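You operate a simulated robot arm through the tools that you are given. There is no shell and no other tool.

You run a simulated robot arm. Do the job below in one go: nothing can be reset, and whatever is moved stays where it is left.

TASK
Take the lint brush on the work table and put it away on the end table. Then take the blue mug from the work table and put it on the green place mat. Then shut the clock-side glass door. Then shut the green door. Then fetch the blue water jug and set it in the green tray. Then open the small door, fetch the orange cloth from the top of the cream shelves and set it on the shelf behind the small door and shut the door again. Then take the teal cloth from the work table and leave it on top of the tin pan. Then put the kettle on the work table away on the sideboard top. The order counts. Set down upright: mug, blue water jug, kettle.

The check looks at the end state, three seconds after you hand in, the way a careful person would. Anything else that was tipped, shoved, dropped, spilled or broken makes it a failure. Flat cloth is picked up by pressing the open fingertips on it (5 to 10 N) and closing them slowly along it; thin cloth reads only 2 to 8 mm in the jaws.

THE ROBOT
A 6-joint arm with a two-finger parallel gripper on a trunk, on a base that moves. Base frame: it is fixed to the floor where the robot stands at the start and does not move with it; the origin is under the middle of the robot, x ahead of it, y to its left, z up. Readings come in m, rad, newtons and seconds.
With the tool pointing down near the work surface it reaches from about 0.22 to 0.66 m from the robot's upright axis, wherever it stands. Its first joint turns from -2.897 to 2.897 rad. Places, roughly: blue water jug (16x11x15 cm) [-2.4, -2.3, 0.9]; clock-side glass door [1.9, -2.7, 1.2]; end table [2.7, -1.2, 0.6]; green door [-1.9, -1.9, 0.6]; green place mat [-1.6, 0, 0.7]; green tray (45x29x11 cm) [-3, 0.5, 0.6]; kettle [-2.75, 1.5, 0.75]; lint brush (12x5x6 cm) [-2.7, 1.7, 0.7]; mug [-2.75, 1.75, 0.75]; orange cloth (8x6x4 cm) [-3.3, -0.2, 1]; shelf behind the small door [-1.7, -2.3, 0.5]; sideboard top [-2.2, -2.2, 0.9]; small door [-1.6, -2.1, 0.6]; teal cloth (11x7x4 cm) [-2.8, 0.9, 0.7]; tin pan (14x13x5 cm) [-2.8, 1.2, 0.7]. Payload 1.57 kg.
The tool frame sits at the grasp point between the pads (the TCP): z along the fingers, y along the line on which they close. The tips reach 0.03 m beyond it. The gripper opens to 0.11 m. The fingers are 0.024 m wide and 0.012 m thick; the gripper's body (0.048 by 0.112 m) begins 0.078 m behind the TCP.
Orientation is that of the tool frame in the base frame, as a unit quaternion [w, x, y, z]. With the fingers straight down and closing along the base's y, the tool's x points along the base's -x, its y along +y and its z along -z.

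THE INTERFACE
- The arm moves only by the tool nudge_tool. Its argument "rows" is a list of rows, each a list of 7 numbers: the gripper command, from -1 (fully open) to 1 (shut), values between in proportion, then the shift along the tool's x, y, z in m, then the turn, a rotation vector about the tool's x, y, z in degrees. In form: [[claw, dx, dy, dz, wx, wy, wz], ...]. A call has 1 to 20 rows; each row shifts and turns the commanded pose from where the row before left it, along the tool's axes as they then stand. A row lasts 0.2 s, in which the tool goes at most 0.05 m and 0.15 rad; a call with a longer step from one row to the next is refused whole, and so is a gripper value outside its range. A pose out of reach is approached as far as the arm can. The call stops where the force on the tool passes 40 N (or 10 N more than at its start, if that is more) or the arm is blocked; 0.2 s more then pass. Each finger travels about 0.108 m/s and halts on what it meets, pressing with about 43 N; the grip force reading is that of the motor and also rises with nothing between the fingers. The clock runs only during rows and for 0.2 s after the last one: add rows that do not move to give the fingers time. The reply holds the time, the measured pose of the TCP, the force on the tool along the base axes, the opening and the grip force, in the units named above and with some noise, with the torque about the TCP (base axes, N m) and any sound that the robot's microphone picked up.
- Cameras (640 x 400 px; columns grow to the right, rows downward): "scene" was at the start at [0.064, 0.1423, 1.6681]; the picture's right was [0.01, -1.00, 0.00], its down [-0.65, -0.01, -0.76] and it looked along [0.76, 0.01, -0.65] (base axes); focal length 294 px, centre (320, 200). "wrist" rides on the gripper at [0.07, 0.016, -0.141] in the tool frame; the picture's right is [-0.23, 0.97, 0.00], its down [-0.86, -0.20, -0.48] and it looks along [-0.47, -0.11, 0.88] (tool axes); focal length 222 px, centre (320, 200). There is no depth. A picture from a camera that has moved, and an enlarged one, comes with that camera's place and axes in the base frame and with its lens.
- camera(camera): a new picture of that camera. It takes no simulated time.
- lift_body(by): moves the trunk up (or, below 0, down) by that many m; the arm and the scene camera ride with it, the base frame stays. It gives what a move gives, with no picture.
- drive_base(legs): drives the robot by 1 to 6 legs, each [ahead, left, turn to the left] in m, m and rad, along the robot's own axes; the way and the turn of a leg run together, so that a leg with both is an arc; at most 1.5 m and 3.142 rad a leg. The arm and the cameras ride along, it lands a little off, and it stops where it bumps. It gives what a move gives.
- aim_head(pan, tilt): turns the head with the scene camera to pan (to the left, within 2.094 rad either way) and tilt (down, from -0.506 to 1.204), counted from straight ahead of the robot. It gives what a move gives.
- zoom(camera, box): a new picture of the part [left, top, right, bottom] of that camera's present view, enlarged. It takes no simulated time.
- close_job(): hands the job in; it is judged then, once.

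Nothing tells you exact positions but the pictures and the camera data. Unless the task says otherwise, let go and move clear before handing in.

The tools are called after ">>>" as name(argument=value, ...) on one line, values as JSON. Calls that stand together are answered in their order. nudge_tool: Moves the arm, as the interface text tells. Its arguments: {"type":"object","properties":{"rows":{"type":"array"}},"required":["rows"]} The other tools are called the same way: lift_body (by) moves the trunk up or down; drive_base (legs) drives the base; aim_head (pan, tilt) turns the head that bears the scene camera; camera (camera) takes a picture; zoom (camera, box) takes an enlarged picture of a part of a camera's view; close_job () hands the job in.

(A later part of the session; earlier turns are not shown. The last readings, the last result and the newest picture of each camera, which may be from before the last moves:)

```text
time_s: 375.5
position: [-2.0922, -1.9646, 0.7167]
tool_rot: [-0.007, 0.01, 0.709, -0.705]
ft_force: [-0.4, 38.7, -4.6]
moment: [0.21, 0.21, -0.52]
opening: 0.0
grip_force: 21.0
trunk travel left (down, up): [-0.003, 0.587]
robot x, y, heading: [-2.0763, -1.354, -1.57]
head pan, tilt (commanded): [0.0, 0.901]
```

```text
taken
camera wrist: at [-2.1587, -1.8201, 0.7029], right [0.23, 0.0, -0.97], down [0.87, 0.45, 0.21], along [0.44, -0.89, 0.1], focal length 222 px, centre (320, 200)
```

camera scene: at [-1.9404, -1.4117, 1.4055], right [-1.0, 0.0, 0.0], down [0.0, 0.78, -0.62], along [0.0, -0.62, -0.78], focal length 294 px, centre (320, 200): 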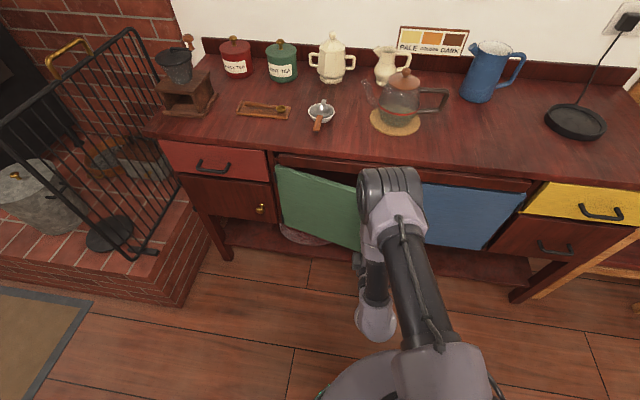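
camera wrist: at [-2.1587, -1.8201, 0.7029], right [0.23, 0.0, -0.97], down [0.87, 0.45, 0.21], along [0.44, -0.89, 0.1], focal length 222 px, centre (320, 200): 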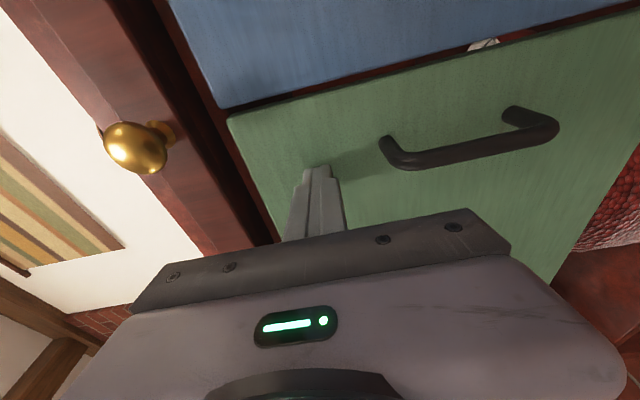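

The force jumped to 39 N, so the door has met its stop. I back off and check.

>>> nudge_tool(rows=[[1, 0, 0, -0.03, 0, 0, 0], [1, 0, 0, -0.04, 0, 0, 0], [1, 0, 0, -0.045, 0, 0, 0], [1, 0, 0, 0, 0, 0, 0]])

>>> drive_base(legs=[[-0.3, 0, 0]])

>>> aim_head(pan=0.1, tilt=0.7)

>>> zoom(camera="scene", box=[160, 100, 480, 300])

>>> camera(camera="wrist")

```text
time_s: 376.5
position: [-2.091, -1.8561, 0.7167]
tool_rot: [-0.008, 0.01, 0.71, -0.704]
ft_force: [-0.7, -0.4, -0.4]
moment: [0.0, 0.01, -0.01]
opening: 0.0001
grip_force: 21.6
out of reach, approached as far as the arm can: row 3
trunk travel left (down, up): [-0.003, 0.587]
robot x, y, heading: [-2.0789, -1.3594, -1.563]
head pan, tilt (commanded): [0.0, 0.901]
```

```text
time_s: 378.6
position: [-2.0909, -1.5578, 0.7169]
tool_rot: [-0.009, 0.009, 0.71, -0.704]
ft_force: [0.7, -1.0, 0.3]
moment: [-0.01, 0.02, 0.01]
opening: 0.0
grip_force: 21.3
trunk travel left (down, up): [-0.003, 0.587]
robot x, y, heading: [-2.0805, -1.0558, -1.566]
head pan, tilt (commanded): [0.0, 0.901]
```

```text
time_s: 379.3
position: [-2.091, -1.5576, 0.7172]
tool_rot: [-0.009, 0.01, 0.711, -0.703]
ft_force: [-0.1, -0.2, -0.5]
moment: [0.02, 0.0, -0.01]
opening: 0.0001
grip_force: 20.7
trunk travel left (down, up): [-0.003, 0.587]
robot x, y, heading: [-2.0822, -1.0589, -1.567]
head pan, tilt (commanded): [0.099, 0.7]
```

```text
2.00 times, centred on (320, 200) of scene
camera zoom: at [-1.9332, -1.1218, 1.4216], right [-0.99, -0.1, 0.0], down [-0.07, 0.64, -0.76], along [0.08, -0.76, -0.64], focal length 588 px, centre (320, 200)
```

zoom: 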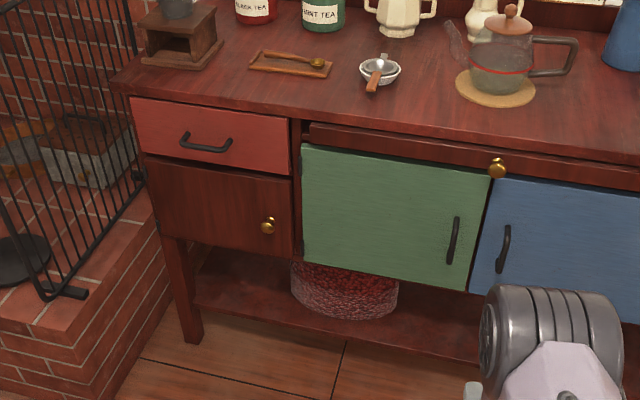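

```text
taken
camera wrist: at [-2.1581, -1.4139, 0.704], right [0.23, 0.0, -0.97], down [0.87, 0.45, 0.21], along [0.44, -0.89, 0.1], focal length 222 px, centre (320, 200)
```

wrist: 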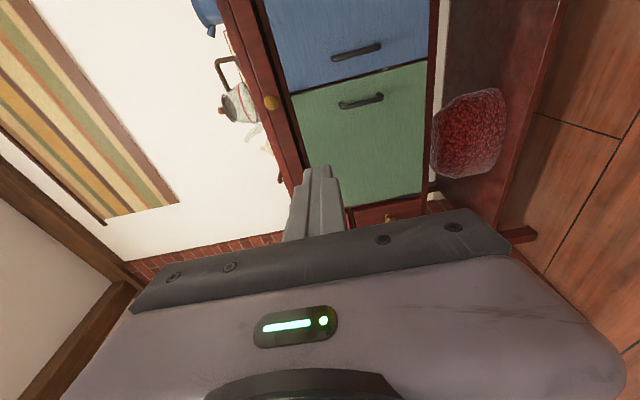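

The green door is shut. Next the blue water jug: I raise, turn the tool to point down again, and move in front of the jug.

>>> lift_body(by=0.3)

>>> lift_body(by=0.26)

>>> nudge_tool(rows=[[-1, 0, 0, 0, -8.3, 0, 0], [-1, 0, 0, 0, -8.3, 0, 0], [-1, 0, 0, 0, -8.3, 0, 0], [-1, 0, 0, 0, -8.3, 0, 0], [-1, 0, 0, 0, -8.3, 0, 0], [-1, 0, 0, 0, -8.3, 0, 0], [-1, 0, 0, 0, -8.3, 0, 0], [-1, 0, 0, 0, -8.3, 0, 0], [-1, 0, 0, 0, -8.3, 0, 0], [-1, 0, 0, 0, -8.3, 0, 0], [-1, 0, 0, 0, -7.0, 0, 0], [-1, 0, 0, 0, 0, 0, 0]])

>>> drive_base(legs=[[0.45, -0.368, 0]])

>>> aim_head(pan=0.0, tilt=0.8)

>>> camera(camera="scene")

>>> camera(camera="wrist")

```text
time_s: 382.3
position: [-2.0915, -1.5583, 1.0161]
tool_rot: [-0.008, 0.01, 0.71, -0.704]
ft_force: [0.4, 0.3, -0.8]
moment: [0.02, 0.0, -0.01]
opening: 0.0
grip_force: 20.9
trunk travel left (down, up): [-0.303, 0.287]
robot x, y, heading: [-2.0821, -1.0535, -1.568]
head pan, tilt (commanded): [0.099, 0.7]
```

```text
time_s: 384.9
position: [-2.0915, -1.5583, 1.2773]
tool_rot: [-0.009, 0.01, 0.71, -0.704]
ft_force: [-0.2, 0.5, 0.6]
moment: [0.02, -0.02, 0.03]
opening: 0.0
grip_force: 21.4
trunk travel left (down, up): [-0.563, 0.027]
robot x, y, heading: [-2.0797, -1.0621, -1.566]
head pan, tilt (commanded): [0.099, 0.7]
```

```text
time_s: 387.6
position: [-2.0911, -1.5573, 1.2778]
tool_rot: [0.001, 0.012, 1.0, 0.005]
ft_force: [-0.2, -1.0, 0.4]
moment: [0.02, 0.01, -0.03]
opening: 0.1101
grip_force: 0.1
trunk travel left (down, up): [-0.563, 0.027]
robot x, y, heading: [-2.0842, -1.0567, -1.565]
head pan, tilt (commanded): [0.099, 0.7]
```

```text
time_s: 390.8
position: [-2.4576, -2.0037, 1.2775]
tool_rot: [0.002, 0.013, 1.0, 0.004]
ft_force: [-0.1, 0.8, 0.3]
moment: [0.0, 0.01, 0.01]
opening: 0.1101
grip_force: 0.0
trunk travel left (down, up): [-0.563, 0.027]
robot x, y, heading: [-2.4494, -1.5048, -1.565]
head pan, tilt (commanded): [0.099, 0.7]
```

```text
time_s: 391.5
position: [-2.4558, -2.0034, 1.2779]
tool_rot: [0.003, 0.013, 1.0, 0.004]
ft_force: [0.1, 0.3, -0.5]
moment: [-0.01, 0.02, 0.01]
opening: 0.1101
grip_force: 0.1
trunk travel left (down, up): [-0.563, 0.027]
robot x, y, heading: [-2.4468, -1.5075, -1.564]
head pan, tilt (commanded): [0.0, 0.799]
```

```text
taken
camera scene: at [-2.3067, -1.5636, 1.9735], right [-1.0, 0.0, 0.0], down [0.0, 0.72, -0.7], along [0.0, -0.7, -0.72], focal length 294 px, centre (320, 200)
```

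scene: 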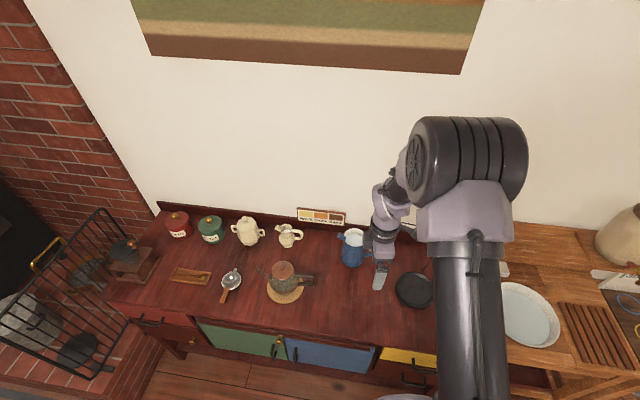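

```text
taken
camera wrist: at [-2.5273, -1.986, 1.421], right [0.25, 0.97, 0.01], down [0.85, -0.23, 0.48], along [0.47, -0.11, -0.88], focal length 222 px, centre (320, 200)
```

wrist: 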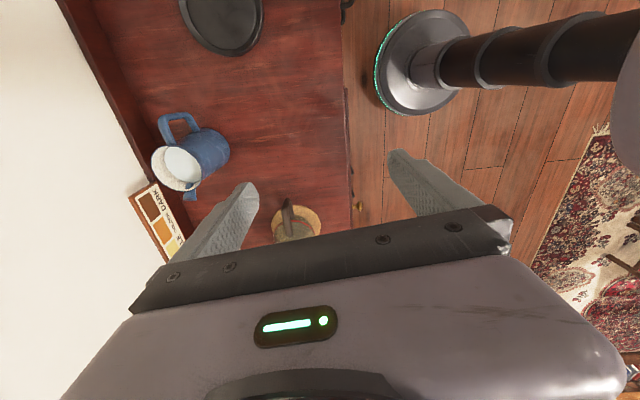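

>>> zoom(camera="wrist", box=[100, 60, 300, 240])

>>> zoom(camera="scene", box=[280, 190, 440, 310])

```text
2.22 times, centred on (200, 150) of wrist
camera zoom: at [-2.5273, -1.986, 1.421], right [0.25, 0.97, 0.01], down [0.85, -0.23, 0.48], along [0.47, -0.11, -0.88], focal length 494 px, centre (587, 311)
```

zoom: 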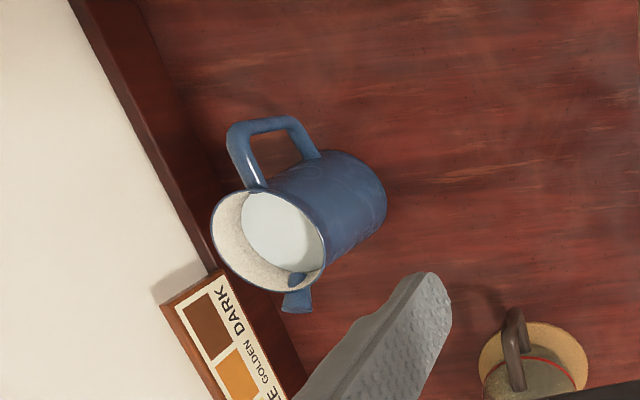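

```text
3.33 times, centred on (360, 250) of scene
camera zoom: at [-2.3067, -1.5636, 1.9735], right [-1.0, 0.0, 0.0], down [0.0, 0.72, -0.7], along [0.0, -0.7, -0.72], focal length 979 px, centre (187, 33)
```

zoom: 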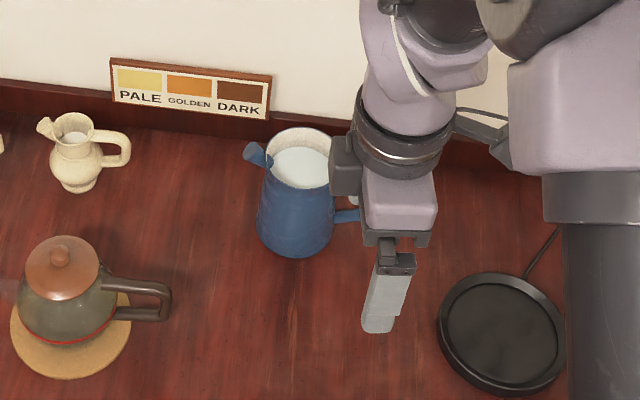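

The jug holds water, its rim centre at about (-2.443,-2.30), z≈1.00, spout east, handle west; sideboard top z≈0.85. I move closer and set the gripper over it, closing across the spout–handle axis.

>>> drive_base(legs=[[0.15, 0, 0]])

>>> nudge_tool(rows=[[-1, -0.003, -0.033, 0.015, 0, 0, 0], [-1, -0.003, -0.033, 0.015, 0, 0, 0], [-1, -0.003, -0.033, 0.015, 0, 0, 0], [-1, -0.003, -0.033, 0.015, 0, 0, 0], [-1, 0, 0, 0, 0, 0, 8], [-1, 0, 0, 0, 0, 0, 8], [-1, 0, 0, 0, 0, 0, 0]])

>>> camera(camera="wrist")

>>> camera(camera="scene")

```text
time_s: 392.9
position: [-2.4557, -2.1502, 1.2784]
tool_rot: [0.0, 0.012, 1.0, 0.005]
ft_force: [-0.6, 0.2, 0.2]
moment: [0.03, 0.01, -0.03]
opening: 0.1098
grip_force: 0.0
trunk travel left (down, up): [-0.563, 0.027]
robot x, y, heading: [-2.4446, -1.6496, -1.567]
head pan, tilt (commanded): [0.0, 0.799]
```

```text
time_s: 394.5
position: [-2.4467, -2.2824, 1.2166]
tool_rot: [0.001, 0.152, 0.988, 0.004]
ft_force: [0.3, 0.0, -0.1]
moment: [-0.04, 0.02, -0.01]
opening: 0.1099
grip_force: 0.1
trunk travel left (down, up): [-0.563, 0.027]
robot x, y, heading: [-2.4467, -1.6515, -1.564]
head pan, tilt (commanded): [0.0, 0.799]
```

```text
taken
camera wrist: at [-2.5088, -2.2466, 1.3614], right [0.51, 0.86, 0.01], down [0.75, -0.45, 0.48], along [0.41, -0.24, -0.88], focal length 222 px, centre (320, 200)
```

wrist: 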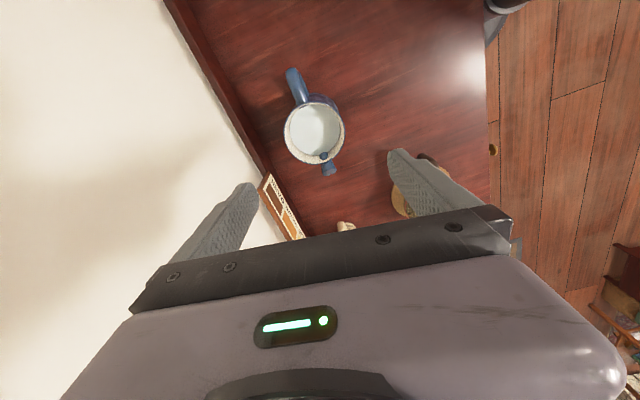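

```text
taken
camera scene: at [-2.3058, -1.7103, 1.9734], right [-1.0, 0.0, 0.0], down [0.0, 0.72, -0.7], along [0.0, -0.7, -0.72], focal length 294 px, centre (320, 200)
```

scene: 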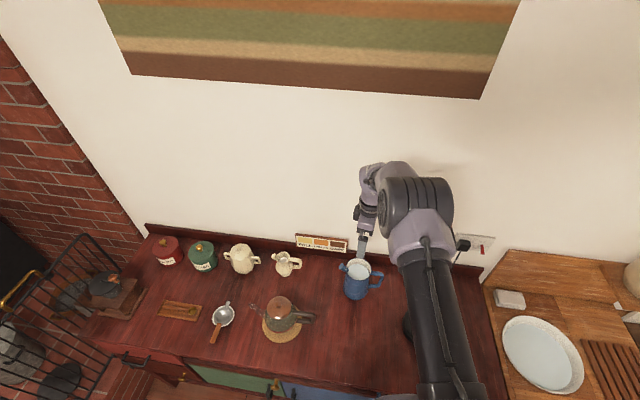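

>>> zoom(camera="wrist", box=[240, 60, 400, 190])

```text
3.08 times, centred on (320, 125) of wrist
camera zoom: at [-2.5088, -2.2466, 1.3614], right [0.51, 0.86, 0.01], down [0.75, -0.45, 0.48], along [0.41, -0.24, -0.88], focal length 684 px, centre (320, 431)
```

zoom: 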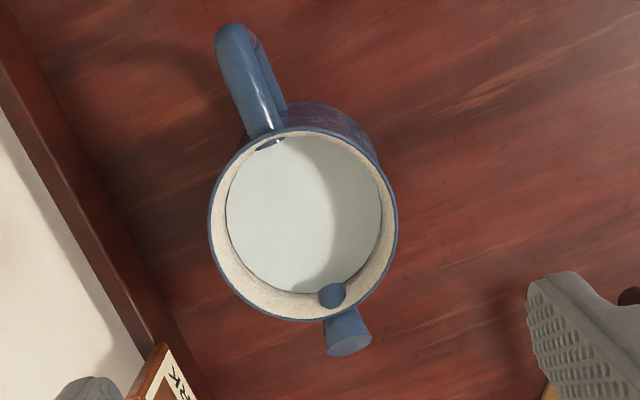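

The rim is about 9.5–10 cm across, so the fit in the 11 cm opening is close. I centre by the wrist camera, lower part way, and measure again.

>>> nudge_tool(rows=[[-1, -0.003, -0.0104, 0, 0, 0, 0], [-1, 0, 0, 0, 0, 0, 0]])

>>> lift_body(by=-0.13)

>>> zoom(camera="wrist", box=[200, 40, 440, 240])

```text
time_s: 395.1
position: [-2.447, -2.2931, 1.2186]
tool_rot: [0.001, 0.152, 0.988, 0.004]
ft_force: [-0.4, 0.4, 0.1]
moment: [-0.01, -0.02, 0.0]
opening: 0.1101
grip_force: 0.1
trunk travel left (down, up): [-0.563, 0.027]
robot x, y, heading: [-2.4475, -1.6502, -1.565]
head pan, tilt (commanded): [0.0, 0.799]
```

```text
time_s: 396.6
position: [-2.4468, -2.2922, 1.0881]
tool_rot: [0.001, 0.152, 0.988, 0.005]
ft_force: [-0.4, -0.4, -0.3]
moment: [-0.01, 0.0, 0.02]
opening: 0.11
grip_force: 0.0
trunk travel left (down, up): [-0.433, 0.157]
robot x, y, heading: [-2.4464, -1.6519, -1.566]
head pan, tilt (commanded): [0.0, 0.799]
```

```text
2.00 times, centred on (320, 140) of wrist
camera zoom: at [-2.5094, -2.2576, 1.2312], right [0.51, 0.86, 0.01], down [0.75, -0.45, 0.48], along [0.41, -0.24, -0.88], focal length 444 px, centre (320, 320)
```

zoom: 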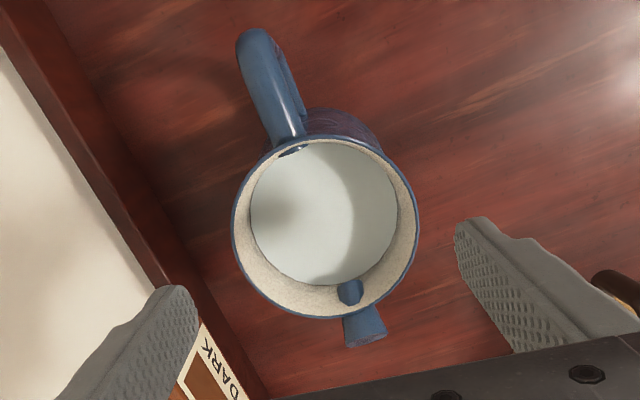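

Rim diameter ≈9.5 cm, z≈1.008; the offset is only a few mm. I correct it and descend.

>>> nudge_tool(rows=[[-1, 0.004, 0.003, 0, 0, 0, 0], [-1, 0, 0, 0, 0, 0, 0]])

>>> lift_body(by=-0.04)

>>> zoom(camera="wrist", box=[200, 40, 440, 240])

```text
time_s: 397.2
position: [-2.4499, -2.2894, 1.0873]
tool_rot: [0.0, 0.151, 0.989, 0.004]
ft_force: [0.3, 0.5, -0.5]
moment: [-0.02, 0.01, 0.06]
opening: 0.1097
grip_force: 0.1
trunk travel left (down, up): [-0.433, 0.157]
robot x, y, heading: [-2.4472, -1.6513, -1.566]
head pan, tilt (commanded): [0.0, 0.799]
```

```text
time_s: 398.1
position: [-2.4491, -2.2898, 1.0474]
tool_rot: [0.001, 0.151, 0.988, 0.005]
ft_force: [0.1, -0.8, 0.0]
moment: [0.01, 0.0, 0.01]
opening: 0.11
grip_force: 0.0
trunk travel left (down, up): [-0.393, 0.197]
robot x, y, heading: [-2.4463, -1.6516, -1.564]
head pan, tilt (commanded): [0.0, 0.799]
```

```text
2.00 times, centred on (320, 140) of wrist
camera zoom: at [-2.5127, -2.2538, 1.1917], right [0.51, 0.86, 0.01], down [0.75, -0.45, 0.48], along [0.41, -0.24, -0.88], focal length 444 px, centre (320, 320)
```

zoom: 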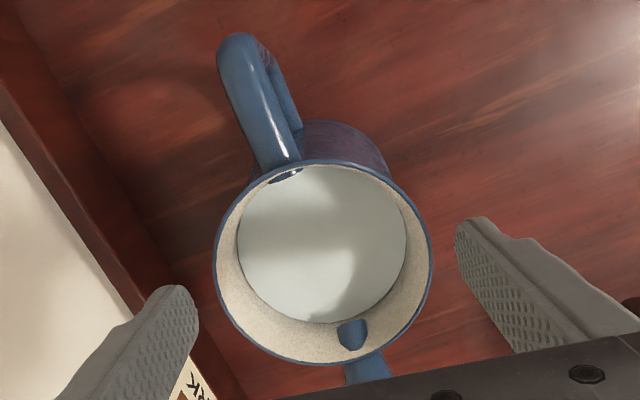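

Centred within about 1 mm. I descend and close slowly.

>>> lift_body(by=-0.05)

>>> camera(camera="wrist")

>>> lift_body(by=-0.04)

>>> camera(camera="wrist")

```text
time_s: 399.0
position: [-2.4504, -2.2886, 0.9984]
tool_rot: [0.001, 0.151, 0.989, 0.005]
ft_force: [-0.4, 0.4, -0.6]
moment: [0.0, 0.02, -0.01]
opening: 0.1102
grip_force: 0.0
trunk travel left (down, up): [-0.343, 0.247]
robot x, y, heading: [-2.4459, -1.6497, -1.562]
head pan, tilt (commanded): [0.0, 0.799]
```

```text
taken
camera wrist: at [-2.5127, -2.2538, 1.1417], right [0.51, 0.86, 0.01], down [0.75, -0.45, 0.48], along [0.41, -0.24, -0.88], focal length 222 px, centre (320, 200)
```

wrist: 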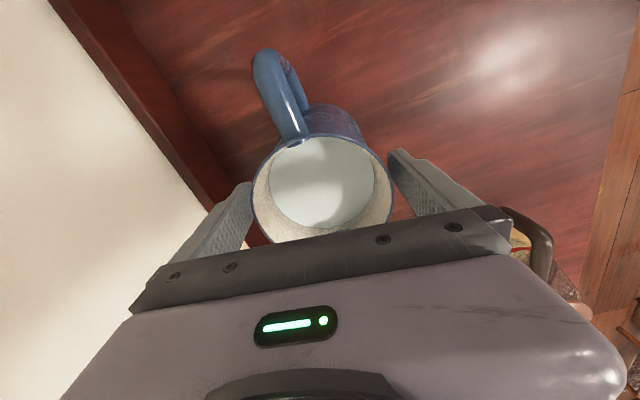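

```text
time_s: 399.8
position: [-2.4492, -2.2892, 0.9571]
tool_rot: [0.001, 0.151, 0.989, 0.005]
ft_force: [-0.3, -0.4, 0.4]
moment: [-0.02, -0.01, 0.01]
opening: 0.1099
grip_force: 0.1
trunk travel left (down, up): [-0.303, 0.287]
robot x, y, heading: [-2.4438, -1.654, -1.57]
head pan, tilt (commanded): [0.0, 0.799]
```

```text
taken
camera wrist: at [-2.5127, -2.2538, 1.1017], right [0.51, 0.86, 0.01], down [0.75, -0.45, 0.48], along [0.41, -0.24, -0.88], focal length 222 px, centre (320, 200)
```

wrist: 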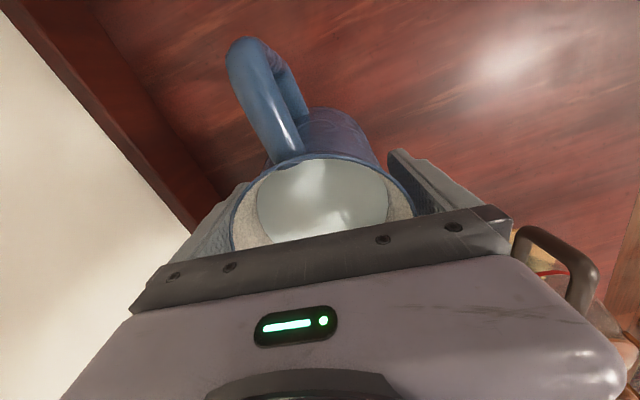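

>>> nudge_tool(rows=[[-0.85, 0, 0, 0, 0, 0, 0], [-0.75, 0, 0, 0, 0, 0, 0], [-0.65, 0, 0, 0, 0, 0, 0], [-0.5, 0, 0, 0, 0, 0, 0], [-0.2, 0, 0, 0, 0, 0, 0], [0.5, 0, 0, 0, 0, 0, 0], [1, 0, 0, 0, 0, 0, 0], [1, 0, 0, 0, 0, 0, 0]])

>>> lift_body(by=0.03)

>>> camera(camera="wrist")

```text
time_s: 401.6
position: [-2.4499, -2.2891, 0.9577]
tool_rot: [0.0, 0.151, 0.989, 0.004]
ft_force: [1.8, 3.8, -1.4]
moment: [0.29, -0.08, 0.02]
opening: 0.0991
grip_force: 42.9
trunk travel left (down, up): [-0.303, 0.287]
robot x, y, heading: [-2.4425, -1.6501, -1.569]
head pan, tilt (commanded): [0.0, 0.799]
```

```text
time_s: 402.4
position: [-2.4509, -2.291, 0.987]
tool_rot: [0.001, 0.151, 0.989, 0.006]
ft_force: [-0.5, 0.0, -10.6]
moment: [0.0, 0.02, 0.03]
opening: 0.0993
grip_force: 42.5
trunk travel left (down, up): [-0.333, 0.257]
robot x, y, heading: [-2.4445, -1.6531, -1.566]
head pan, tilt (commanded): [0.0, 0.799]
```

```text
taken
camera wrist: at [-2.5127, -2.2547, 1.1307], right [0.51, 0.86, 0.01], down [0.75, -0.45, 0.48], along [0.41, -0.23, -0.88], focal length 222 px, centre (320, 200)
```

wrist: 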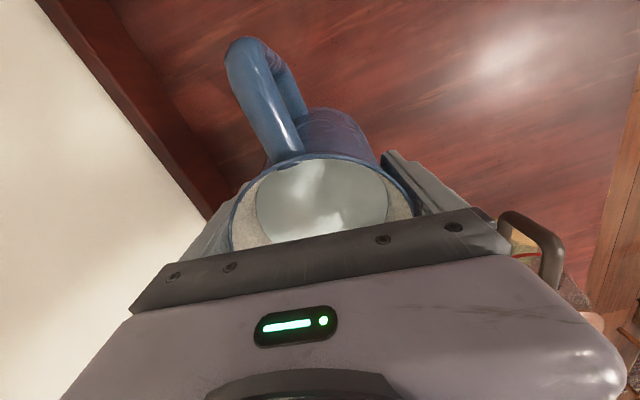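

The jug is lifted (about 1.1 kg, level). I raise it high, draw it in slowly, back away, and turn north for the tray.

>>> lift_body(by=0.24)

>>> nudge_tool(rows=[[1, 0.006, 0.019, 0, 0, 0, 0], [1, 0.008, 0.025, 0, 0, 0, 0], [1, 0.009, 0.028, 0, 0, 0, 0], [1, 0.009, 0.028, 0, 0, 0, 0], [1, 0.009, 0.028, 0, 0, 0, 0], [1, 0.008, 0.025, 0, 0, 0, 0], [1, 0.006, 0.019, 0, 0, 0, 0], [1, 0, 0, 0, 0, 0, 0]])

>>> drive_base(legs=[[-0.35, 0, 0], [0, 0, 1.57], [0, 0, 1.567]])

>>> camera(camera="wrist")

>>> aim_head(pan=0.3, tilt=0.7)

>>> camera(camera="scene")

```text
time_s: 404.9
position: [-2.4501, -2.2903, 1.227]
tool_rot: [0.001, 0.151, 0.988, 0.006]
ft_force: [0.0, 1.2, -9.9]
moment: [0.04, 0.0, -0.01]
opening: 0.0992
grip_force: 43.0
trunk travel left (down, up): [-0.573, 0.017]
robot x, y, heading: [-2.4445, -1.6532, -1.564]
head pan, tilt (commanded): [0.0, 0.799]
```

```text
time_s: 406.7
position: [-2.4494, -2.1085, 1.2291]
tool_rot: [0.001, 0.152, 0.988, 0.004]
ft_force: [-0.2, -0.2, -9.8]
moment: [0.0, 0.06, 0.0]
opening: 0.0993
grip_force: 42.9
trunk travel left (down, up): [-0.573, 0.017]
robot x, y, heading: [-2.4455, -1.649, -1.563]
head pan, tilt (commanded): [0.0, 0.799]
```

```text
time_s: 416.6
position: [-2.4494, -0.842, 1.228]
tool_rot: [0.005, 0.99, -0.144, -0.001]
ft_force: [0.5, 0.6, -9.5]
moment: [-0.02, -0.02, -0.01]
opening: 0.0991
grip_force: 43.3
trunk travel left (down, up): [-0.573, 0.017]
robot x, y, heading: [-2.4455, -1.3002, 1.592]
head pan, tilt (commanded): [0.0, 0.799]
```

```text
taken
camera wrist: at [-2.3881, -0.8765, 1.373], right [-0.5, -0.87, 0.01], down [-0.76, 0.44, 0.48], along [-0.42, 0.23, -0.88], focal length 222 px, centre (320, 200)
```

wrist: 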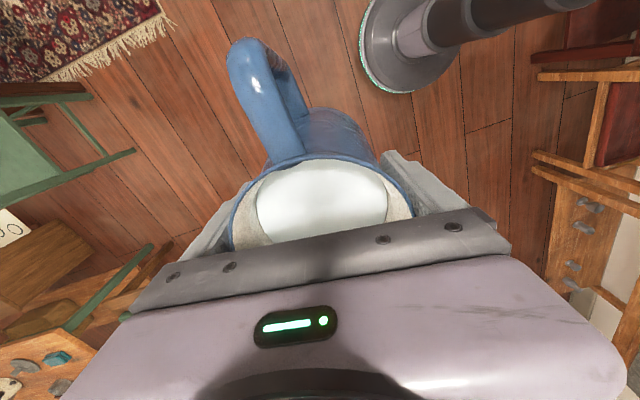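

```text
time_s: 417.4
position: [-2.451, -0.8436, 1.2292]
tool_rot: [0.004, 0.989, -0.145, -0.001]
ft_force: [-0.4, -0.4, -9.9]
moment: [-0.02, -0.04, -0.03]
opening: 0.0992
grip_force: 43.5
trunk travel left (down, up): [-0.573, 0.017]
robot x, y, heading: [-2.4507, -1.2988, 1.593]
head pan, tilt (commanded): [0.3, 0.7]
```

```text
taken
camera scene: at [-2.6142, -1.2401, 1.9916], right [0.95, 0.31, 0.0], down [0.2, -0.61, -0.76], along [-0.24, 0.73, -0.64], focal length 294 px, centre (320, 200)
```

scene: 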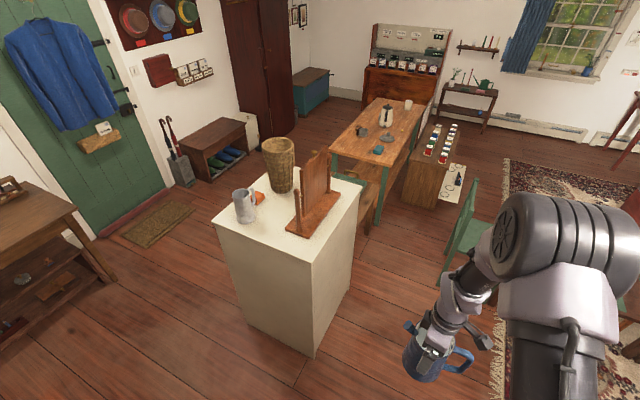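

I spot the orange cloth just behind the tankard on the cream shelves (for later). Now I drive north into the gap east of the shelves to reach the tray.

>>> drive_base(legs=[[0.64, -0.014, 0], [0.62, -0.014, 0]])

>>> aim_head(pan=0.7, tilt=0.9)

>>> camera(camera="scene")

>>> camera(camera="wrist")

```text
time_s: 424.1
position: [-2.46, 0.4131, 1.2296]
tool_rot: [0.005, 0.99, -0.141, 0.0]
ft_force: [-0.3, 0.6, -9.9]
moment: [-0.03, -0.06, -0.02]
opening: 0.0991
grip_force: 43.2
trunk travel left (down, up): [-0.573, 0.017]
robot x, y, heading: [-2.4553, -0.0455, 1.605]
head pan, tilt (commanded): [0.3, 0.7]
```

```text
time_s: 424.9
position: [-2.4611, 0.4125, 1.2298]
tool_rot: [0.005, 0.99, -0.14, 0.0]
ft_force: [0.5, -0.5, -9.9]
moment: [0.01, 0.0, 0.01]
opening: 0.0992
grip_force: 42.5
trunk travel left (down, up): [-0.573, 0.017]
robot x, y, heading: [-2.4542, -0.0453, 1.603]
head pan, tilt (commanded): [0.7, 0.901]
```

```text
taken
camera scene: at [-2.6445, -0.0102, 1.9755], right [0.75, 0.67, 0.0], down [0.52, -0.58, -0.62], along [-0.41, 0.46, -0.78], focal length 294 px, centre (320, 200)
```

scene: 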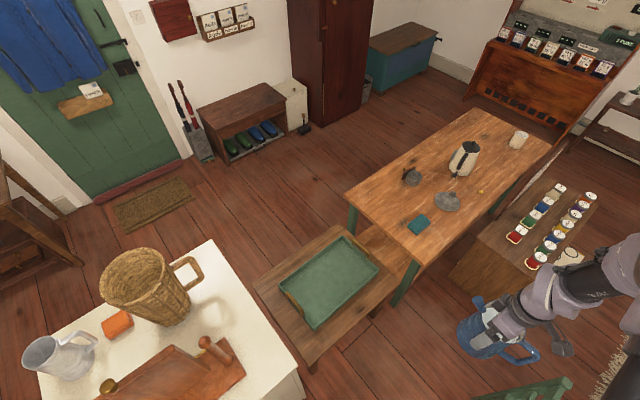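

```text
taken
camera wrist: at [-2.3991, 0.3796, 1.3731], right [-0.49, -0.87, 0.01], down [-0.77, 0.43, 0.48], along [-0.42, 0.22, -0.88], focal length 222 px, centre (320, 200)
```

wrist: 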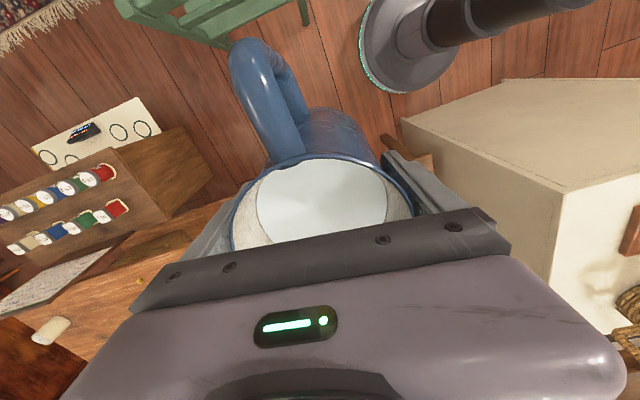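

I see the tray clearly: centre about (-3.0,0.47), rim corners from (-3.15,0.27) to (-2.86,0.68). I shift the base a little closer and turn toward it.

>>> drive_base(legs=[[0.127, 0.052, 0], [0, 0, 0.92]])

>>> aim_head(pan=0.0, tilt=1.0)

>>> camera(camera="scene")

>>> camera(camera="wrist")

```text
time_s: 428.6
position: [-2.8731, 0.3604, 1.228]
tool_rot: [0.005, 0.952, 0.305, 0.001]
ft_force: [0.6, 0.5, -10.7]
moment: [0.02, -0.05, -0.01]
opening: 0.0993
grip_force: 42.9
trunk travel left (down, up): [-0.573, 0.017]
robot x, y, heading: [-2.508, 0.0783, 2.5]
head pan, tilt (commanded): [0.7, 0.901]
```

```text
time_s: 429.6
position: [-2.8728, 0.359, 1.2301]
tool_rot: [0.005, 0.952, 0.305, 0.001]
ft_force: [-0.2, 0.5, -9.9]
moment: [0.02, -0.02, -0.04]
opening: 0.0994
grip_force: 42.6
trunk travel left (down, up): [-0.573, 0.017]
robot x, y, heading: [-2.5108, 0.0823, 2.504]
head pan, tilt (commanded): [0.0, 1.0]
```

```text
taken
camera scene: at [-2.6354, 0.0005, 1.9682], right [0.6, 0.8, 0.0], down [0.67, -0.5, -0.54], along [-0.43, 0.32, -0.84], focal length 294 px, centre (320, 200)
```

scene: 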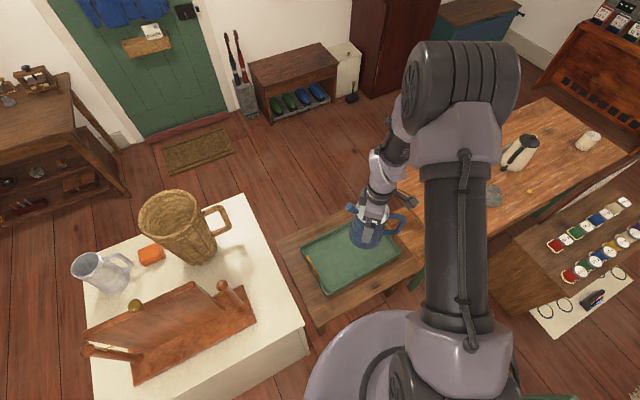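

```text
taken
camera wrist: at [-2.8083, 0.3888, 1.3729], right [0.38, -0.92, 0.01], down [-0.81, -0.33, 0.48], along [-0.44, -0.19, -0.88], focal length 222 px, centre (320, 200)
```

wrist: 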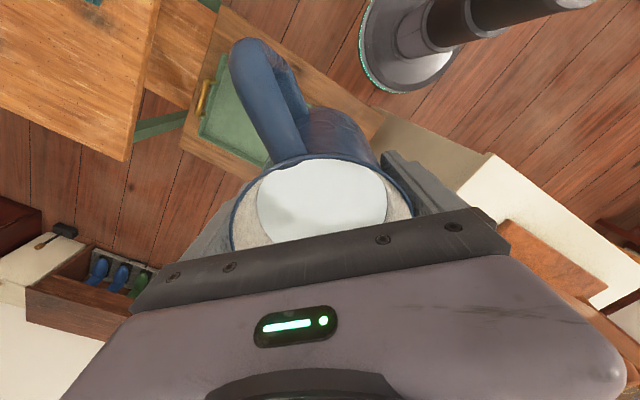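

>>> nudge_tool(rows=[[1, -0.0104, -0.0293, 0, 0, 0, 0], [1, -0.0104, -0.0293, 0, 0, 0, 0], [1, -0.0104, -0.0293, 0, 0, 0, 0], [1, -0.0104, -0.0293, 0, 0, 0, 0], [1, 0, 0, 0, 0, 0, 0]])

>>> lift_body(by=-0.35)

>>> camera(camera="scene")

>>> camera(camera="wrist")

```text
time_s: 430.8
position: [-2.9755, 0.4308, 1.2268]
tool_rot: [0.005, 0.952, 0.305, 0.002]
ft_force: [-0.4, 0.0, -10.2]
moment: [0.06, -0.02, 0.05]
opening: 0.0991
grip_force: 43.3
trunk travel left (down, up): [-0.573, 0.017]
robot x, y, heading: [-2.5077, 0.0812, 2.5]
head pan, tilt (commanded): [0.0, 1.0]
```

```text
time_s: 434.2
position: [-2.9765, 0.4306, 0.8765]
tool_rot: [0.005, 0.952, 0.305, 0.002]
ft_force: [0.7, 0.5, -10.3]
moment: [0.0, -0.04, 0.02]
opening: 0.0993
grip_force: 43.0
trunk travel left (down, up): [-0.223, 0.367]
robot x, y, heading: [-2.5125, 0.0814, 2.503]
head pan, tilt (commanded): [0.0, 1.0]
```

```text
taken
camera scene: at [-2.6353, 0.0006, 1.6183], right [0.6, 0.8, 0.0], down [0.67, -0.5, -0.54], along [-0.43, 0.32, -0.84], focal length 294 px, centre (320, 200)
```

scene: 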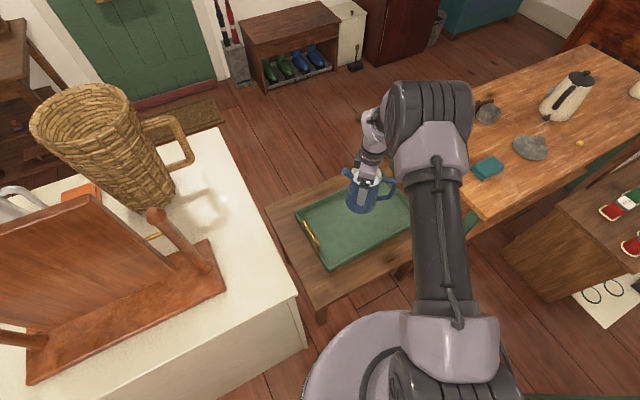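

```text
taken
camera wrist: at [-2.9116, 0.46, 1.02], right [0.38, -0.92, 0.01], down [-0.81, -0.33, 0.48], along [-0.44, -0.19, -0.88], focal length 222 px, centre (320, 200)
```

wrist: 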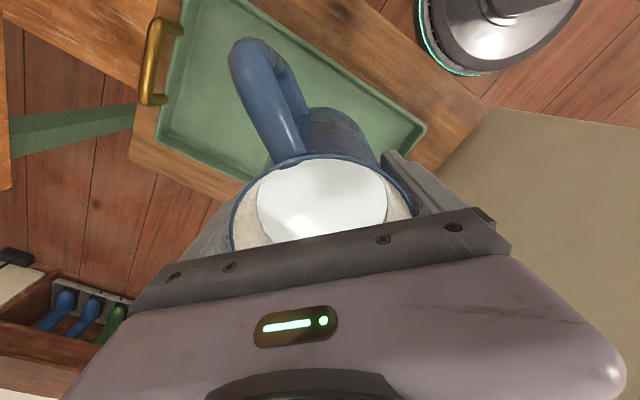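

The jug is well inside the tray outline. I lower it further.

>>> lift_body(by=-0.15)

>>> camera(camera="scene")

>>> camera(camera="wrist")

```text
time_s: 436.0
position: [-2.977, 0.4315, 0.7272]
tool_rot: [0.004, 0.952, 0.305, 0.002]
ft_force: [0.3, 0.0, -9.0]
moment: [0.01, -0.03, 0.0]
opening: 0.0992
grip_force: 42.8
trunk travel left (down, up): [-0.073, 0.517]
robot x, y, heading: [-2.5093, 0.0819, 2.497]
head pan, tilt (commanded): [0.0, 1.0]
```

```text
taken
camera scene: at [-2.6352, 0.0005, 1.4684], right [0.6, 0.8, 0.0], down [0.67, -0.5, -0.54], along [-0.43, 0.32, -0.84], focal length 294 px, centre (320, 200)
```

scene: 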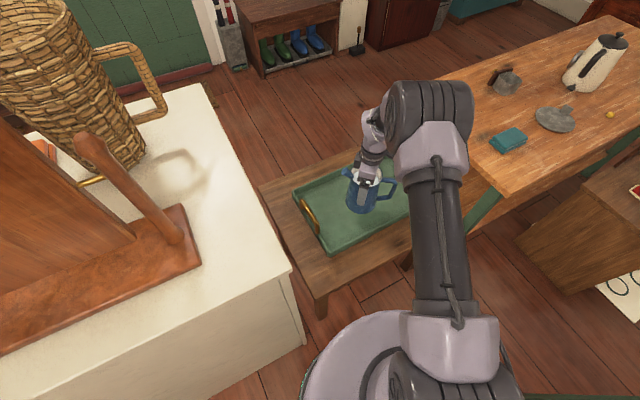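

```text
taken
camera wrist: at [-2.9115, 0.46, 0.8701], right [0.38, -0.92, 0.01], down [-0.81, -0.33, 0.48], along [-0.44, -0.19, -0.88], focal length 222 px, centre (320, 200)
```

wrist: 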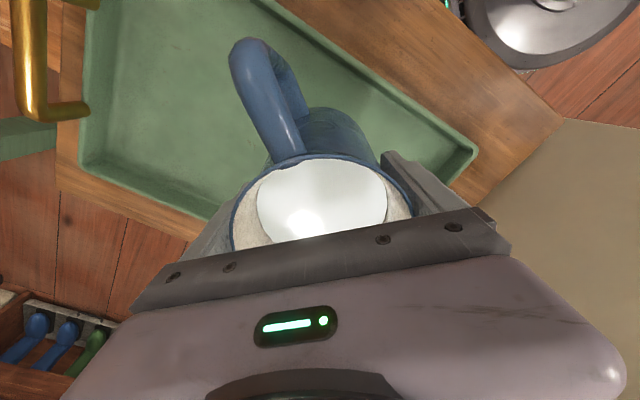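

>>> lift_body(by=-0.03)

>>> lift_body(by=-0.015)

>>> lift_body(by=-0.01)

```text
time_s: 436.8
position: [-2.9758, 0.4317, 0.6957]
tool_rot: [0.005, 0.952, 0.305, 0.001]
ft_force: [0.6, -0.9, -9.5]
moment: [-0.01, -0.03, 0.02]
opening: 0.0991
grip_force: 43.2
trunk travel left (down, up): [-0.043, 0.547]
robot x, y, heading: [-2.5072, 0.0815, 2.503]
head pan, tilt (commanded): [0.0, 1.0]
```

```text
time_s: 437.4
position: [-2.9754, 0.4316, 0.6813]
tool_rot: [0.006, 0.952, 0.305, 0.003]
ft_force: [-0.1, 0.4, -10.0]
moment: [-0.01, -0.02, -0.01]
opening: 0.099
grip_force: 42.9
trunk travel left (down, up): [-0.028, 0.562]
robot x, y, heading: [-2.5097, 0.0818, 2.5]
head pan, tilt (commanded): [0.0, 1.0]
```

```text
time_s: 437.9
position: [-2.977, 0.4311, 0.6706]
tool_rot: [0.005, 0.952, 0.305, 0.001]
ft_force: [-0.2, 0.1, -10.3]
moment: [0.04, -0.05, -0.01]
opening: 0.0993
grip_force: 43.2
trunk travel left (down, up): [-0.018, 0.572]
robot x, y, heading: [-2.5098, 0.0798, 2.502]
head pan, tilt (commanded): [0.0, 1.0]
```

>>> nudge_tool(rows=[[1, 0, 0, 0.006, 0, 0, 0], [1, 0, 0, 0.006, 0, 0, 0], [1, 0, 0, 0, 0, 0, 0]])

>>> nudge_tool(rows=[[1, 0, 0, 0.006, 0, 0, 0], [1, 0, 0, 0, 0, 0, 0]])

>>> nudge_tool(rows=[[1, 0, 0, 0.006, 0, 0, 0], [1, 0, 0, 0, 0, 0, 0]])

```text
time_s: 438.8
position: [-2.975, 0.4315, 0.6585]
tool_rot: [0.005, 0.952, 0.305, 0.002]
ft_force: [-1.1, 0.9, -9.7]
moment: [0.01, -0.04, 0.0]
opening: 0.0992
grip_force: 43.3
trunk travel left (down, up): [-0.018, 0.572]
robot x, y, heading: [-2.5118, 0.0815, 2.5]
head pan, tilt (commanded): [0.0, 1.0]
```

```text
time_s: 439.4
position: [-2.9757, 0.4309, 0.6577]
tool_rot: [0.001, 0.952, 0.307, 0.0]
ft_force: [1.0, -5.8, 32.2]
moment: [-0.28, -0.23, 0.09]
opening: 0.0993
grip_force: 42.6
trunk travel left (down, up): [-0.018, 0.572]
robot x, y, heading: [-2.51, 0.0805, 2.503]
head pan, tilt (commanded): [0.0, 1.0]
```

```text
time_s: 439.9
position: [-2.9764, 0.4308, 0.6508]
tool_rot: [0.003, 0.952, 0.306, 0.0]
ft_force: [-3.7, 2.2, 35.4]
moment: [0.09, 0.32, 0.35]
opening: 0.0996
grip_force: 42.6
trunk travel left (down, up): [-0.018, 0.572]
robot x, y, heading: [-2.5139, 0.083, 2.503]
head pan, tilt (commanded): [0.0, 1.0]
```

The jug stands on the tray floor. I ease up, open, and check before rising.

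>>> nudge_tool(rows=[[1, 0, 0, -0.006, 0, 0, 0], [1, 0, 0, 0, 0, 0, 0]])

>>> nudge_tool(rows=[[-0.9, 0, 0, 0, 0, 0, 0], [-1, 0, 0, 0, 0, 0, 0], [-1, 0, 0, 0, 0, 0, 0], [-1, 0, 0, 0, 0, 0, 0]])

>>> camera(camera="wrist")

```text
time_s: 440.6
position: [-2.9746, 0.4295, 0.653]
tool_rot: [0.007, 0.952, 0.305, 0.003]
ft_force: [-0.1, -0.2, -9.0]
moment: [-0.01, -0.03, 0.01]
opening: 0.0995
grip_force: 42.9
trunk travel left (down, up): [-0.018, 0.572]
robot x, y, heading: [-2.5108, 0.0841, 2.501]
head pan, tilt (commanded): [0.0, 1.0]
```

```text
time_s: 441.6
position: [-2.9736, 0.4316, 0.653]
tool_rot: [0.005, 0.952, 0.305, 0.001]
ft_force: [1.0, 0.6, 0.5]
moment: [0.01, 0.01, -0.01]
opening: 0.1102
grip_force: 0.1
trunk travel left (down, up): [-0.018, 0.572]
robot x, y, heading: [-2.5132, 0.0799, 2.496]
head pan, tilt (commanded): [0.0, 1.0]
```

```text
taken
camera wrist: at [-2.9108, 0.4595, 0.7972], right [0.38, -0.92, 0.01], down [-0.81, -0.33, 0.48], along [-0.44, -0.19, -0.88], focal length 222 px, centre (320, 200)
```

wrist: 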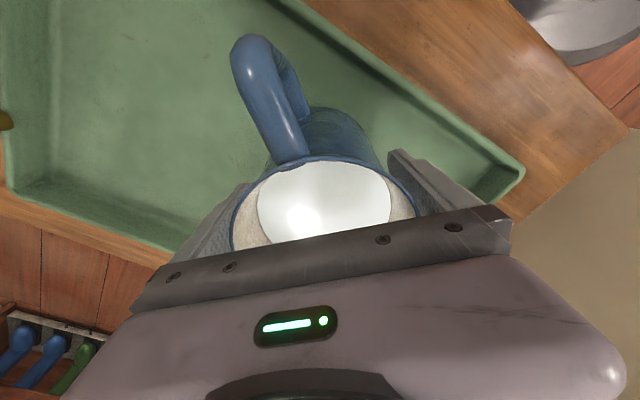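

>>> lift_body(by=0.05)

>>> lift_body(by=0.35)

>>> camera(camera="wrist")

>>> camera(camera="scene")

```text
time_s: 442.5
position: [-2.9754, 0.431, 0.7024]
tool_rot: [0.005, 0.952, 0.305, 0.002]
ft_force: [-1.0, 0.0, 0.3]
moment: [0.01, 0.04, 0.04]
opening: 0.1099
grip_force: 0.0
trunk travel left (down, up): [-0.068, 0.522]
robot x, y, heading: [-2.5118, 0.0828, 2.497]
head pan, tilt (commanded): [0.0, 1.0]
```

```text
time_s: 445.9
position: [-2.9753, 0.4313, 1.0523]
tool_rot: [0.004, 0.952, 0.305, 0.002]
ft_force: [0.2, 0.8, 0.1]
moment: [-0.01, 0.02, -0.05]
opening: 0.1099
grip_force: 0.0
trunk travel left (down, up): [-0.418, 0.172]
robot x, y, heading: [-2.5105, 0.0832, 2.498]
head pan, tilt (commanded): [0.0, 1.0]
```

```text
taken
camera wrist: at [-2.9108, 0.4595, 1.1971], right [0.38, -0.92, 0.01], down [-0.81, -0.33, 0.48], along [-0.44, -0.19, -0.88], focal length 222 px, centre (320, 200)
```

wrist: 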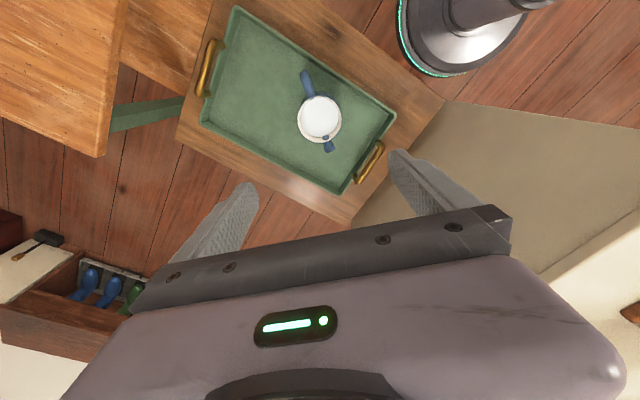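

```text
taken
camera scene: at [-2.6346, 0.0, 1.8132], right [0.6, 0.8, 0.0], down [0.67, -0.5, -0.54], along [-0.43, 0.32, -0.84], focal length 294 px, centre (320, 200)
```

scene: 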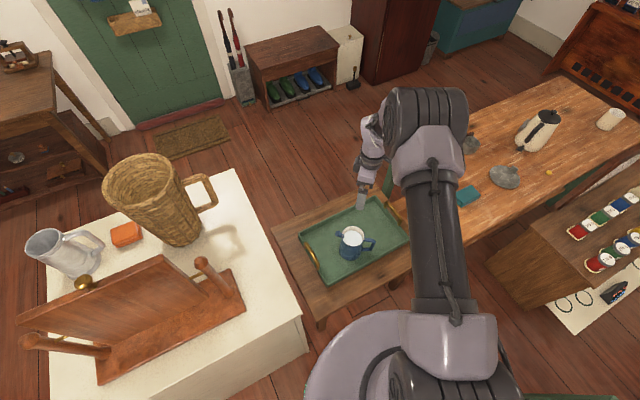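

The jug stands upright in the tray. Next the small door: I retrace out of the gap and go to the sideboard's east end.

>>> lift_body(by=0.16)

>>> nudge_tool(rows=[[-1, 0.0136, 0.0429, 0, 0, 0, 0], [-1, 0.0136, 0.0429, 0, 0, 0, 0], [-1, 0.0136, 0.0429, 0, 0, 0, 0], [-1, 0.0136, 0.0429, 0, 0, 0, 0], [-1, 0, 0, 0, 0, 0, 0]])

>>> drive_base(legs=[[0, 0, -0.93], [-0.125, -0.056, 0], [-1.06, 0, 0], [0, 0, -1.57], [0, 0, -1.568]])

```text
time_s: 447.7
position: [-2.9749, 0.4305, 1.2132]
tool_rot: [0.005, 0.952, 0.305, 0.002]
ft_force: [0.1, 0.3, 0.0]
moment: [-0.01, -0.01, 0.02]
opening: 0.11
grip_force: 0.0
trunk travel left (down, up): [-0.578, 0.012]
robot x, y, heading: [-2.5125, 0.0823, 2.502]
head pan, tilt (commanded): [0.0, 1.0]
```

```text
time_s: 448.9
position: [-2.8317, 0.3226, 1.2154]
tool_rot: [0.005, 0.952, 0.305, 0.002]
ft_force: [0.1, 0.1, 0.4]
moment: [0.02, -0.03, 0.0]
opening: 0.1102
grip_force: 0.1
trunk travel left (down, up): [-0.578, 0.012]
robot x, y, heading: [-2.5128, 0.0794, 2.497]
head pan, tilt (commanded): [0.0, 1.0]
```

```text
time_s: 465.3
position: [-2.4929, -1.5013, 1.214]
tool_rot: [0.001, 0.16, 0.987, 0.005]
ft_force: [-0.9, -0.3, -0.1]
moment: [-0.01, 0.01, -0.01]
opening: 0.11
grip_force: 0.1
trunk travel left (down, up): [-0.578, 0.012]
robot x, y, heading: [-2.4887, -1.1029, -1.581]
head pan, tilt (commanded): [0.0, 1.0]
```

>>> nudge_tool(rows=[[-1, 0, -0.0375, 0, 0, 0, -5.25], [-1, 0, -0.0375, 0, 0, 0, -5.25], [-1, 0, -0.0375, 0, 0, 0, 0], [-1, 0, -0.0375, 0, 0, 0, 0], [-1, 0, 0, 0, 8.3, 0, 0], [-1, 0, 0, 0, 8.3, 0, 0], [-1, 0, 0, 0, 8.3, 0, 0], [-1, 0, 0, 0, 8.3, 0, 0], [-1, 0, 0, 0, 8.3, 0, 0], [-1, 0, 0, 0, 8.3, 0, 0], [-1, 0, 0, 0, 8.3, 0, 0], [-1, 0, 0, 0, 8.3, 0, 0], [-1, 0, 0, 0, 8.3, 0, 0], [-1, 0, 0, 0, 8.3, 0, 0], [-1, 0, 0, 0, 7.0, 0, 0], [-1, 0, 0, 0, 0, 0, 0]])

>>> drive_base(legs=[[0.12, 0.8, 0]])

>>> lift_body(by=-0.3)

>>> lift_body(by=-0.26)

>>> aim_head(pan=0.0, tilt=0.8)

>>> camera(camera="scene")

>>> camera(camera="wrist")

```text
time_s: 468.7
position: [-2.5224, -1.6483, 1.2142]
tool_rot: [-0.047, 0.049, 0.708, -0.703]
ft_force: [-0.3, 0.3, 0.0]
moment: [0.01, -0.01, -0.01]
opening: 0.1098
grip_force: 0.1
trunk travel left (down, up): [-0.578, 0.012]
robot x, y, heading: [-2.4876, -1.1005, -1.582]
head pan, tilt (commanded): [0.0, 1.0]
```

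```text
time_s: 473.0
position: [-1.7239, -1.7732, 1.2156]
tool_rot: [-0.044, 0.045, 0.71, -0.702]
ft_force: [0.8, -0.8, -0.4]
moment: [-0.01, 0.0, -0.01]
opening: 0.1097
grip_force: 0.2
trunk travel left (down, up): [-0.578, 0.012]
robot x, y, heading: [-1.6958, -1.2259, -1.567]
head pan, tilt (commanded): [0.0, 1.0]
```

```text
time_s: 476.0
position: [-1.7241, -1.7725, 0.9146]
tool_rot: [-0.044, 0.045, 0.71, -0.702]
ft_force: [-0.1, -0.1, 0.6]
moment: [0.02, -0.02, 0.0]
opening: 0.1098
grip_force: 0.1
trunk travel left (down, up): [-0.278, 0.312]
robot x, y, heading: [-1.6941, -1.2281, -1.568]
head pan, tilt (commanded): [0.0, 1.0]
```

```text
time_s: 478.7
position: [-1.7226, -1.7728, 0.6549]
tool_rot: [-0.044, 0.046, 0.709, -0.702]
ft_force: [0.3, 0.5, 0.4]
moment: [-0.01, 0.03, 0.02]
opening: 0.1099
grip_force: 0.0
trunk travel left (down, up): [-0.018, 0.572]
robot x, y, heading: [-1.6914, -1.2268, -1.574]
head pan, tilt (commanded): [0.0, 1.0]
```

```text
time_s: 479.4
position: [-1.7228, -1.7729, 0.6541]
tool_rot: [-0.044, 0.045, 0.71, -0.702]
ft_force: [-0.6, 0.4, 0.0]
moment: [-0.04, 0.01, 0.0]
opening: 0.1098
grip_force: 0.1
trunk travel left (down, up): [-0.018, 0.572]
robot x, y, heading: [-1.6928, -1.223, -1.571]
head pan, tilt (commanded): [0.0, 0.799]
```

```text
taken
camera scene: at [-1.5554, -1.2848, 1.4284], right [-1.0, 0.0, 0.0], down [0.0, 0.72, -0.7], along [0.0, -0.7, -0.72], focal length 294 px, centre (320, 200)
```

scene: 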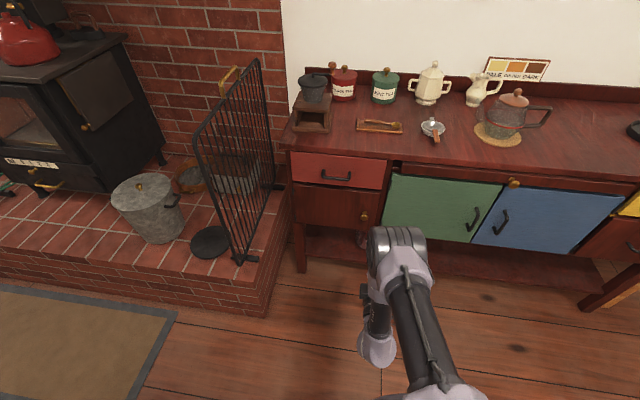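

```text
taken
camera wrist: at [-1.7761, -1.6232, 0.6415], right [0.23, -0.02, -0.97], down [0.91, 0.37, 0.21], along [0.35, -0.93, 0.1], focal length 222 px, centre (320, 200)
```

wrist: 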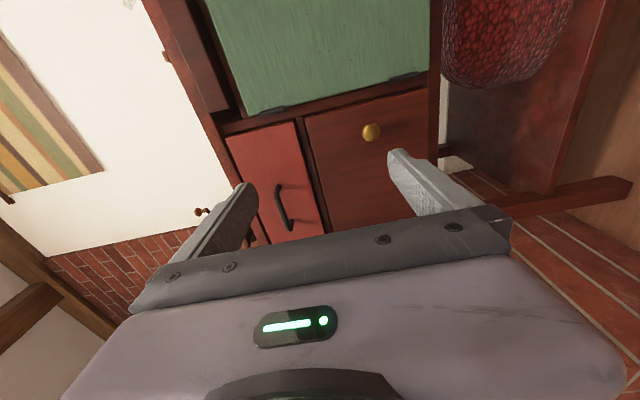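

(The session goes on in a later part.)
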